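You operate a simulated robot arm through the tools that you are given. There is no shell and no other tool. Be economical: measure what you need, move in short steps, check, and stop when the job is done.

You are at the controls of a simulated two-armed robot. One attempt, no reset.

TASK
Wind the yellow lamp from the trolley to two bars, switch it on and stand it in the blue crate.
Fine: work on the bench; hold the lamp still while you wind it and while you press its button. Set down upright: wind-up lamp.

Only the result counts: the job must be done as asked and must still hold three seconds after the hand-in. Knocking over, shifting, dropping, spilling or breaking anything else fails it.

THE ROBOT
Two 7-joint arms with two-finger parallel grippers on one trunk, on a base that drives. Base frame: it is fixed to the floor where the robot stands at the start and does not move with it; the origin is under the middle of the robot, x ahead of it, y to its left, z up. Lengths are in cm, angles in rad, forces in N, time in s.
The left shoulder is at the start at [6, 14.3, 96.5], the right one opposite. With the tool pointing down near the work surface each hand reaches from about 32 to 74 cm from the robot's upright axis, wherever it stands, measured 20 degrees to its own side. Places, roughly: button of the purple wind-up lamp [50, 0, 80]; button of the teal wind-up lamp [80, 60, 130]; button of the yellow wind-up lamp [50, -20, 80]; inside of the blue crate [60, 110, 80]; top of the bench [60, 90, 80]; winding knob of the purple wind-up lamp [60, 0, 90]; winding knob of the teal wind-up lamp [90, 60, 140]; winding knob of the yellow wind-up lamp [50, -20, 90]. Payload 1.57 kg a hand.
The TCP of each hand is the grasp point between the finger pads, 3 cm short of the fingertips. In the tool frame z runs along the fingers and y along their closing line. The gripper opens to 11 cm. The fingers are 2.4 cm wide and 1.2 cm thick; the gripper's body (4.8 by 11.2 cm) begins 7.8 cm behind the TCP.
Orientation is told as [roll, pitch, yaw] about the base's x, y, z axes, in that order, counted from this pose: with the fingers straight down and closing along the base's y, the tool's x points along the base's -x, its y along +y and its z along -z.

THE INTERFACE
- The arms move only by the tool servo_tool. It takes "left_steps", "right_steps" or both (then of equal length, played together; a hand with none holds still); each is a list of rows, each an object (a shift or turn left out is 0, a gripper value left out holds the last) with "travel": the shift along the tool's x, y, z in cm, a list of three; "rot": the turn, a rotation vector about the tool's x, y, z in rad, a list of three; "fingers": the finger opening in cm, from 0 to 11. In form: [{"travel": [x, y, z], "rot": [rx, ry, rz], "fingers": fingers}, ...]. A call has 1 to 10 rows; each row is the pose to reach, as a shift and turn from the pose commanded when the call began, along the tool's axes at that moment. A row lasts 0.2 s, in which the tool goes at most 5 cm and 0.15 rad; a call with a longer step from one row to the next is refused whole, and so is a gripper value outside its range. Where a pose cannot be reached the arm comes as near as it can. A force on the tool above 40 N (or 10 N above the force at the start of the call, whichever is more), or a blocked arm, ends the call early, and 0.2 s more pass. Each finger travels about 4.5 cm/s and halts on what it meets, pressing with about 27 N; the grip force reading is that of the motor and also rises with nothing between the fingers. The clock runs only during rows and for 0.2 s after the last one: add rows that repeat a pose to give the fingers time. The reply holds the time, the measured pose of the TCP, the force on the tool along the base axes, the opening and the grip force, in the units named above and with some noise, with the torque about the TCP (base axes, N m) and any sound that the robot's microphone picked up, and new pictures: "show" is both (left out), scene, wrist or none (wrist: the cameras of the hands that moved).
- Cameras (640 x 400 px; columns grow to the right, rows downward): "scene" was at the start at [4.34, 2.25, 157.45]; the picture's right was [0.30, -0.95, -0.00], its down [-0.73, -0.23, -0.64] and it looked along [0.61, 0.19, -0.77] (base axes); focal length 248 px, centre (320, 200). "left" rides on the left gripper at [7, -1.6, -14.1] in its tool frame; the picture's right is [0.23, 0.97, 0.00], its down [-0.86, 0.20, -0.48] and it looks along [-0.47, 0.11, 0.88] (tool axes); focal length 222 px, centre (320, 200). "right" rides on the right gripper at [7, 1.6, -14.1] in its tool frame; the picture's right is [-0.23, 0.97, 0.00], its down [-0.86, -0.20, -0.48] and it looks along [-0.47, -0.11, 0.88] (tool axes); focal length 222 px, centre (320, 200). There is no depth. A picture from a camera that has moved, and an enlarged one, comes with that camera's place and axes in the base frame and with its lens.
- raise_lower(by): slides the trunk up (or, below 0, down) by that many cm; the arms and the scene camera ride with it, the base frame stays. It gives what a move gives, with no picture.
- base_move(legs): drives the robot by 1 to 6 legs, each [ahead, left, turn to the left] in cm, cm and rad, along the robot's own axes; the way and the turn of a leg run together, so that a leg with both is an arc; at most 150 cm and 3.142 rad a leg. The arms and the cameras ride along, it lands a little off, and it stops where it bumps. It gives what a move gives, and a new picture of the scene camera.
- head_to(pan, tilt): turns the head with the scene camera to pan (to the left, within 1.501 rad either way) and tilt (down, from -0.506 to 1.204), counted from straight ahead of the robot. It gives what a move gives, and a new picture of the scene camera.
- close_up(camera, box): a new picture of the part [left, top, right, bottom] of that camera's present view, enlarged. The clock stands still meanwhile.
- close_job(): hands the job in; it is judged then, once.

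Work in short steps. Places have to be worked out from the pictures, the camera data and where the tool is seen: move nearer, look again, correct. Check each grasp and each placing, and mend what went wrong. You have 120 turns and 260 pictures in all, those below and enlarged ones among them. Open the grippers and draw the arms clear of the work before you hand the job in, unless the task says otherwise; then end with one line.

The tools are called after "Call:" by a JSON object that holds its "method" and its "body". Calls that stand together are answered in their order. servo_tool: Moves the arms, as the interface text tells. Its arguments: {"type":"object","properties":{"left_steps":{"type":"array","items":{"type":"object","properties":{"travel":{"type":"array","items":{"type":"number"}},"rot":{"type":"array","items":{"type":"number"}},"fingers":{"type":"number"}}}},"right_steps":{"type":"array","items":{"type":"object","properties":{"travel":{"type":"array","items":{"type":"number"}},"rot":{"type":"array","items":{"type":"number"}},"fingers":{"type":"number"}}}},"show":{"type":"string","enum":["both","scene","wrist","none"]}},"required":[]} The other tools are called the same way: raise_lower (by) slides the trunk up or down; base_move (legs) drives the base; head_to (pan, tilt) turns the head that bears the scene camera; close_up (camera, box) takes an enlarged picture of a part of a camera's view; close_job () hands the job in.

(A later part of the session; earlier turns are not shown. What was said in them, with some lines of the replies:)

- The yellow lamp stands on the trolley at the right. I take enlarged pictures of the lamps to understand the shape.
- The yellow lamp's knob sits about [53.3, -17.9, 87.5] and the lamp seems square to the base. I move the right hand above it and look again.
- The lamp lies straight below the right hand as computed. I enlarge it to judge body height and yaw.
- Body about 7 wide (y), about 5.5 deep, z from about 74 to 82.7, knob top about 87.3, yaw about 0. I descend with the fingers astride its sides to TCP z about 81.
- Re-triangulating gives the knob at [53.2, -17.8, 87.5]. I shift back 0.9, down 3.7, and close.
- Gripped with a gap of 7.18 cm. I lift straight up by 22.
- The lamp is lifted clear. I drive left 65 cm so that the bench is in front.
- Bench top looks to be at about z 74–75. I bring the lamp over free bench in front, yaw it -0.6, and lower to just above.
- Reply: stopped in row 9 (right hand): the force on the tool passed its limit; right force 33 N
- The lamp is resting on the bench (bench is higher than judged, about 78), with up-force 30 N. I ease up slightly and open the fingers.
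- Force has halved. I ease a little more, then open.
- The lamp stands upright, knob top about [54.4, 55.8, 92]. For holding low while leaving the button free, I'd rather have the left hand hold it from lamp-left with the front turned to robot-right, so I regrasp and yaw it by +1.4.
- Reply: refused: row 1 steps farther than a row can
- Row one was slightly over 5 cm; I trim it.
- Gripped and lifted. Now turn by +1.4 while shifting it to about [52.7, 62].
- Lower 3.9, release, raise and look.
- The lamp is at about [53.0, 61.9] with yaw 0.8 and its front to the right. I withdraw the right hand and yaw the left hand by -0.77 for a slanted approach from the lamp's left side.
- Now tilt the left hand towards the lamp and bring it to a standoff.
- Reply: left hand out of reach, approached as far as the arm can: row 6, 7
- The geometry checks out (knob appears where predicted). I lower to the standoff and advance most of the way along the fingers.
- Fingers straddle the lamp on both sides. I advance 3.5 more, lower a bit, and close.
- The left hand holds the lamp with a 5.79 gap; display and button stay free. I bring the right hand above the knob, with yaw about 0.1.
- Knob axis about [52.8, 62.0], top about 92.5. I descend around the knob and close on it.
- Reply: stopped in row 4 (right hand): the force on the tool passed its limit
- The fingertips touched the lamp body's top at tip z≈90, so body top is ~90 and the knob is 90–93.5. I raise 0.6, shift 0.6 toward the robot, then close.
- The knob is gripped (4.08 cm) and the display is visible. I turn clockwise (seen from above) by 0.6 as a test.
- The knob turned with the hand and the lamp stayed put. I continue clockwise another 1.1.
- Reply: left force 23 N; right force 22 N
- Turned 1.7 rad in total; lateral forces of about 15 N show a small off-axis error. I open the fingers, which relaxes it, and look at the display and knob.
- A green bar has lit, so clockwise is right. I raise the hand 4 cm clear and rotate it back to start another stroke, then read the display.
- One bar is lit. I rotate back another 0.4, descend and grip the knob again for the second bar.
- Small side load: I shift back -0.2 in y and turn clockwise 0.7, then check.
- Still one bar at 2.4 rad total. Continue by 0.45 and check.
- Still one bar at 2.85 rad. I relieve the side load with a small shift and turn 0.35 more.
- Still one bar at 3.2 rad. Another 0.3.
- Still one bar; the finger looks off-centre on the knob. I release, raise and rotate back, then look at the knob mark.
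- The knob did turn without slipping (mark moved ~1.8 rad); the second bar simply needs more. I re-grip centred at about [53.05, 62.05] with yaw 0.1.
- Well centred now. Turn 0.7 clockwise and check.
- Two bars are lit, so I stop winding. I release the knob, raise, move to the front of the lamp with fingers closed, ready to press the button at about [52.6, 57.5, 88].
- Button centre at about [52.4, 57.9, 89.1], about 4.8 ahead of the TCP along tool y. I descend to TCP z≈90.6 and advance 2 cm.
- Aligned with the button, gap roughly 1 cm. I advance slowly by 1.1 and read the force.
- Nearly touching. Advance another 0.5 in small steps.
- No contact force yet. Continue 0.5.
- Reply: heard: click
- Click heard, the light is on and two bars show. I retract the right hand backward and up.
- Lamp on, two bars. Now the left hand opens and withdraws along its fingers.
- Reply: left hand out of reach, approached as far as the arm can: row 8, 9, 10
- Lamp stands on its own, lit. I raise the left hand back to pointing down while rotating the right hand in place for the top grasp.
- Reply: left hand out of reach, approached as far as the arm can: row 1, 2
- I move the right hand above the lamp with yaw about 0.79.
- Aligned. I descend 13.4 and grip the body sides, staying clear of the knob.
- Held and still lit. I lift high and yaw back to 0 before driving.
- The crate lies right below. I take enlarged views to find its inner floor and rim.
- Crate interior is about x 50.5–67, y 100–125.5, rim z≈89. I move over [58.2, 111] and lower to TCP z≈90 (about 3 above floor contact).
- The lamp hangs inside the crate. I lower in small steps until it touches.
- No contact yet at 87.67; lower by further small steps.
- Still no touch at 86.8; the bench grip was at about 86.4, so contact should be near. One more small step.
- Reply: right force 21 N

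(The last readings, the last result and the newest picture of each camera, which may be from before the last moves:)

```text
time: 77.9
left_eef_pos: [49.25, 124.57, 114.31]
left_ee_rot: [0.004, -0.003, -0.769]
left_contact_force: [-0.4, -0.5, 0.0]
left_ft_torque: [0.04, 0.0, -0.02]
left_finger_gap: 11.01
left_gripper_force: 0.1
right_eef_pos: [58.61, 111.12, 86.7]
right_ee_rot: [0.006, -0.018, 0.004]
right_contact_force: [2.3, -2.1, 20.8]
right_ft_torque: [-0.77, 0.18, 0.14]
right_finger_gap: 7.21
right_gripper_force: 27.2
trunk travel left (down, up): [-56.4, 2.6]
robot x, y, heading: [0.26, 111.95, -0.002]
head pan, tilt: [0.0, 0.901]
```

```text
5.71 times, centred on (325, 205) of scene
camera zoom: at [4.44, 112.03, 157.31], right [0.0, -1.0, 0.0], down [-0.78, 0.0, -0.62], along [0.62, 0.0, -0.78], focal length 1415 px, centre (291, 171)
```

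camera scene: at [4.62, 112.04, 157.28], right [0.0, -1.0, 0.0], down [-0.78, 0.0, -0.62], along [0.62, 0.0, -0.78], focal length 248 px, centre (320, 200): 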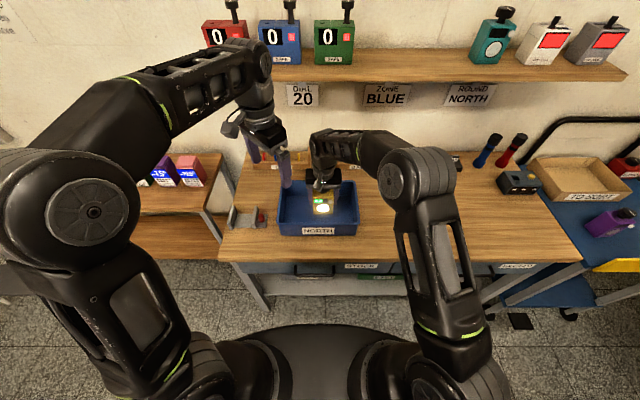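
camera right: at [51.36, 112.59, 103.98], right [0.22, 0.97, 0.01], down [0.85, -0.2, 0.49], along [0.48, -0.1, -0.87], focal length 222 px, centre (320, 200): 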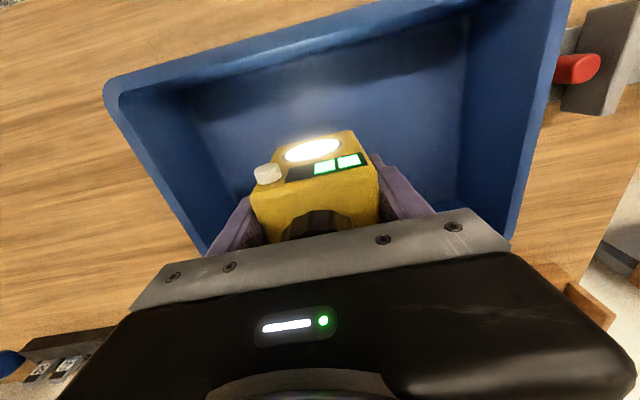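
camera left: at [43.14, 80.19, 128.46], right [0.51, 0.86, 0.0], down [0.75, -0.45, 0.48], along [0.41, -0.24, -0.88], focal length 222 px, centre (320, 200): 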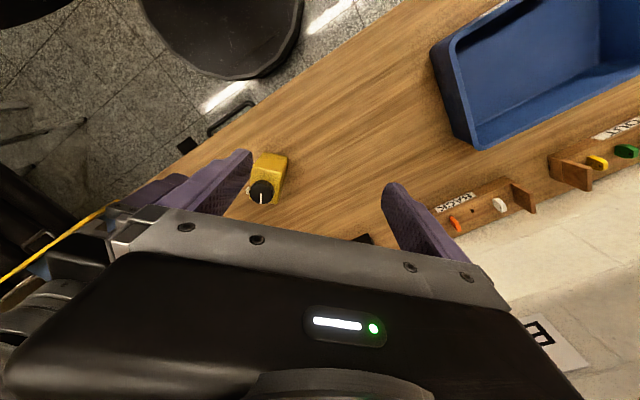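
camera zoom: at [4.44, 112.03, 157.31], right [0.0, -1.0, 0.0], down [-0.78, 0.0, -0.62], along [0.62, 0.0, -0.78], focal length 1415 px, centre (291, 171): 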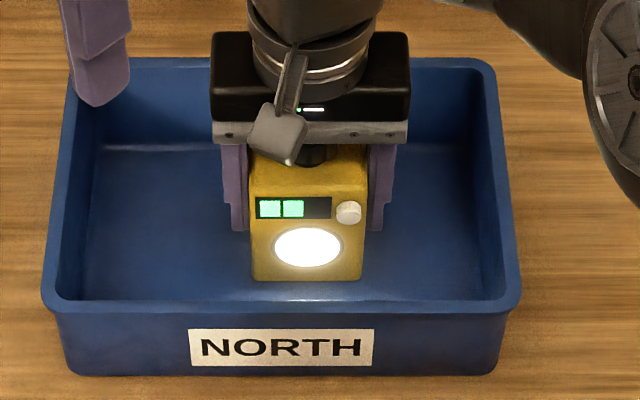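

Contact with the crate floor (20.8 N up). I ease 0.2 up, open, and rise straight up.

Call:
{"method": "servo_tool", "body": {"right_steps": [{"travel": [0, 0, -0.2]}, {"travel": [0, 0, -0.2], "fingers": 8}, {"travel": [0, 0, -0.2], "fingers": 9.5}, {"travel": [0, 0, -0.2], "fingers": 10.5}, {"travel": [0, 0, -0.2], "fingers": 10.5}, {"travel": [0, 0, -3], "fingers": 10.5}, {"travel": [0, 0, -7], "fingers": 10.5}, {"travel": [0, 0, -11], "fingers": 10.5}, {"travel": [0, 0, -15], "fingers": 10.5}, {"travel": [0, 0, -19], "fingers": 10.5}]}}

Call:
{"method": "close_up", "body": {"camera": "scene", "box": [280, 170, 370, 240]}}

```text
time: 80.1
left_eef_pos: [49.46, 124.59, 114.22]
left_ee_rot: [0.005, -0.001, -0.769]
left_contact_force: [0.3, -0.8, 0.8]
left_ft_torque: [0.01, -0.02, 0.04]
left_finger_gap: 11.0
left_gripper_force: 0.1
right_eef_pos: [58.26, 111.09, 105.65]
right_ee_rot: [0.002, -0.011, 0.005]
right_contact_force: [-1.1, 0.0, -0.3]
right_ft_torque: [0.03, 0.0, -0.03]
right_finger_gap: 10.51
right_gripper_force: 0.0
trunk travel left (down, up): [-56.4, 2.6]
robot x, y, heading: [-0.22, 112.28, 0.001]
head pan, tilt: [0.0, 0.901]
camera scene: at [4.57, 112.03, 157.28], right [0.0, -1.0, 0.0], down [-0.78, 0.0, -0.62], along [0.62, 0.0, -0.78], focal length 248 px, centre (320, 200)
camera right: at [51.09, 112.55, 119.51], right [0.22, 0.98, 0.01], down [0.85, -0.2, 0.49], along [0.48, -0.1, -0.87], focal length 222 px, centre (320, 200)
```

scene: 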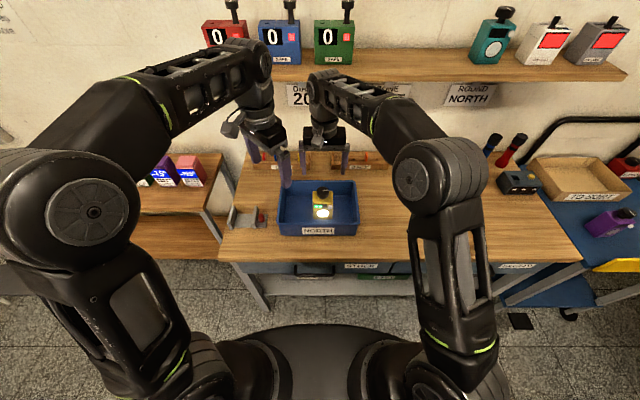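
right: 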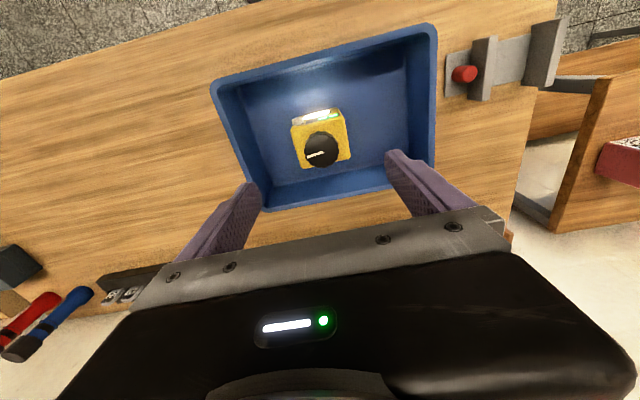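

```text
5.71 times, centred on (325, 205) of scene
camera zoom: at [4.57, 112.03, 157.28], right [0.0, -1.0, 0.0], down [-0.78, 0.0, -0.62], along [0.62, 0.0, -0.78], focal length 1415 px, centre (291, 171)
```

zoom: 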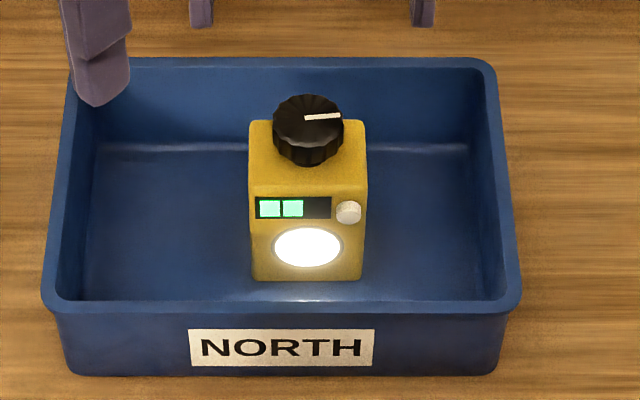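

The lamp stands upright in the blue crate, lit, with two bars. I back the robot off 20 cm to draw the arms clear and check once more.

Call:
{"method": "base_move", "body": {"legs": [[-20, 0, 0]]}}

Call:
{"method": "close_up", "body": {"camera": "scene", "box": [250, 100, 410, 220]}}

```text
time: 81.7
left_eef_pos: [29.7, 124.56, 114.37]
left_ee_rot: [0.003, -0.002, -0.769]
left_contact_force: [-0.7, 0.4, 0.1]
left_ft_torque: [0.02, 0.0, -0.02]
left_finger_gap: 11.0
left_gripper_force: 0.0
right_eef_pos: [38.44, 110.91, 105.43]
right_ee_rot: [0.004, -0.014, 0.001]
right_contact_force: [0.6, 0.3, 0.2]
right_ft_torque: [-0.03, -0.03, 0.01]
right_finger_gap: 10.52
right_gripper_force: 0.2
trunk travel left (down, up): [-56.4, 2.6]
robot x, y, heading: [-19.46, 112.16, -0.002]
head pan, tilt: [0.0, 0.901]
camera scene: at [-15.28, 112.04, 157.29], right [0.0, -1.0, 0.0], down [-0.78, 0.0, -0.62], along [0.62, 0.0, -0.78], focal length 248 px, centre (320, 200)
```

scene: 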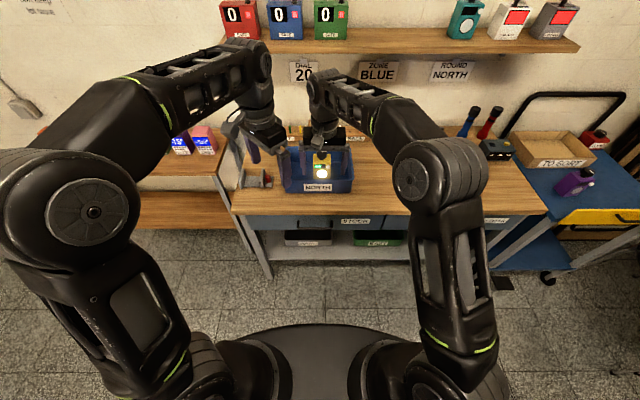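

```text
3.33 times, centred on (330, 160) of scene
camera zoom: at [-15.28, 112.04, 157.29], right [0.0, -1.0, 0.0], down [-0.78, 0.0, -0.62], along [0.62, 0.0, -0.78], focal length 826 px, centre (287, 333)
```

zoom: 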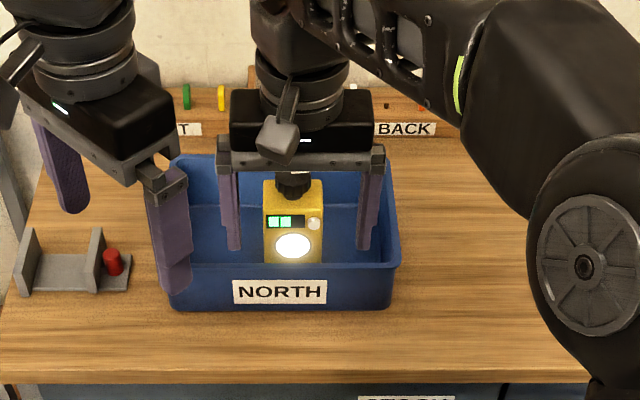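

The lamp stands upright, lit and showing two bars; the hands are open and clear, now in front of the bench. I hand the job in.

Call:
{"method": "close_job", "body": {}}

```text
The job is handed in.
```

The yellow lamp is wound to two bars, switched on and standing upright in the blue crate; both hands are open and clear of it, and I saw nothing else knocked over or moved.
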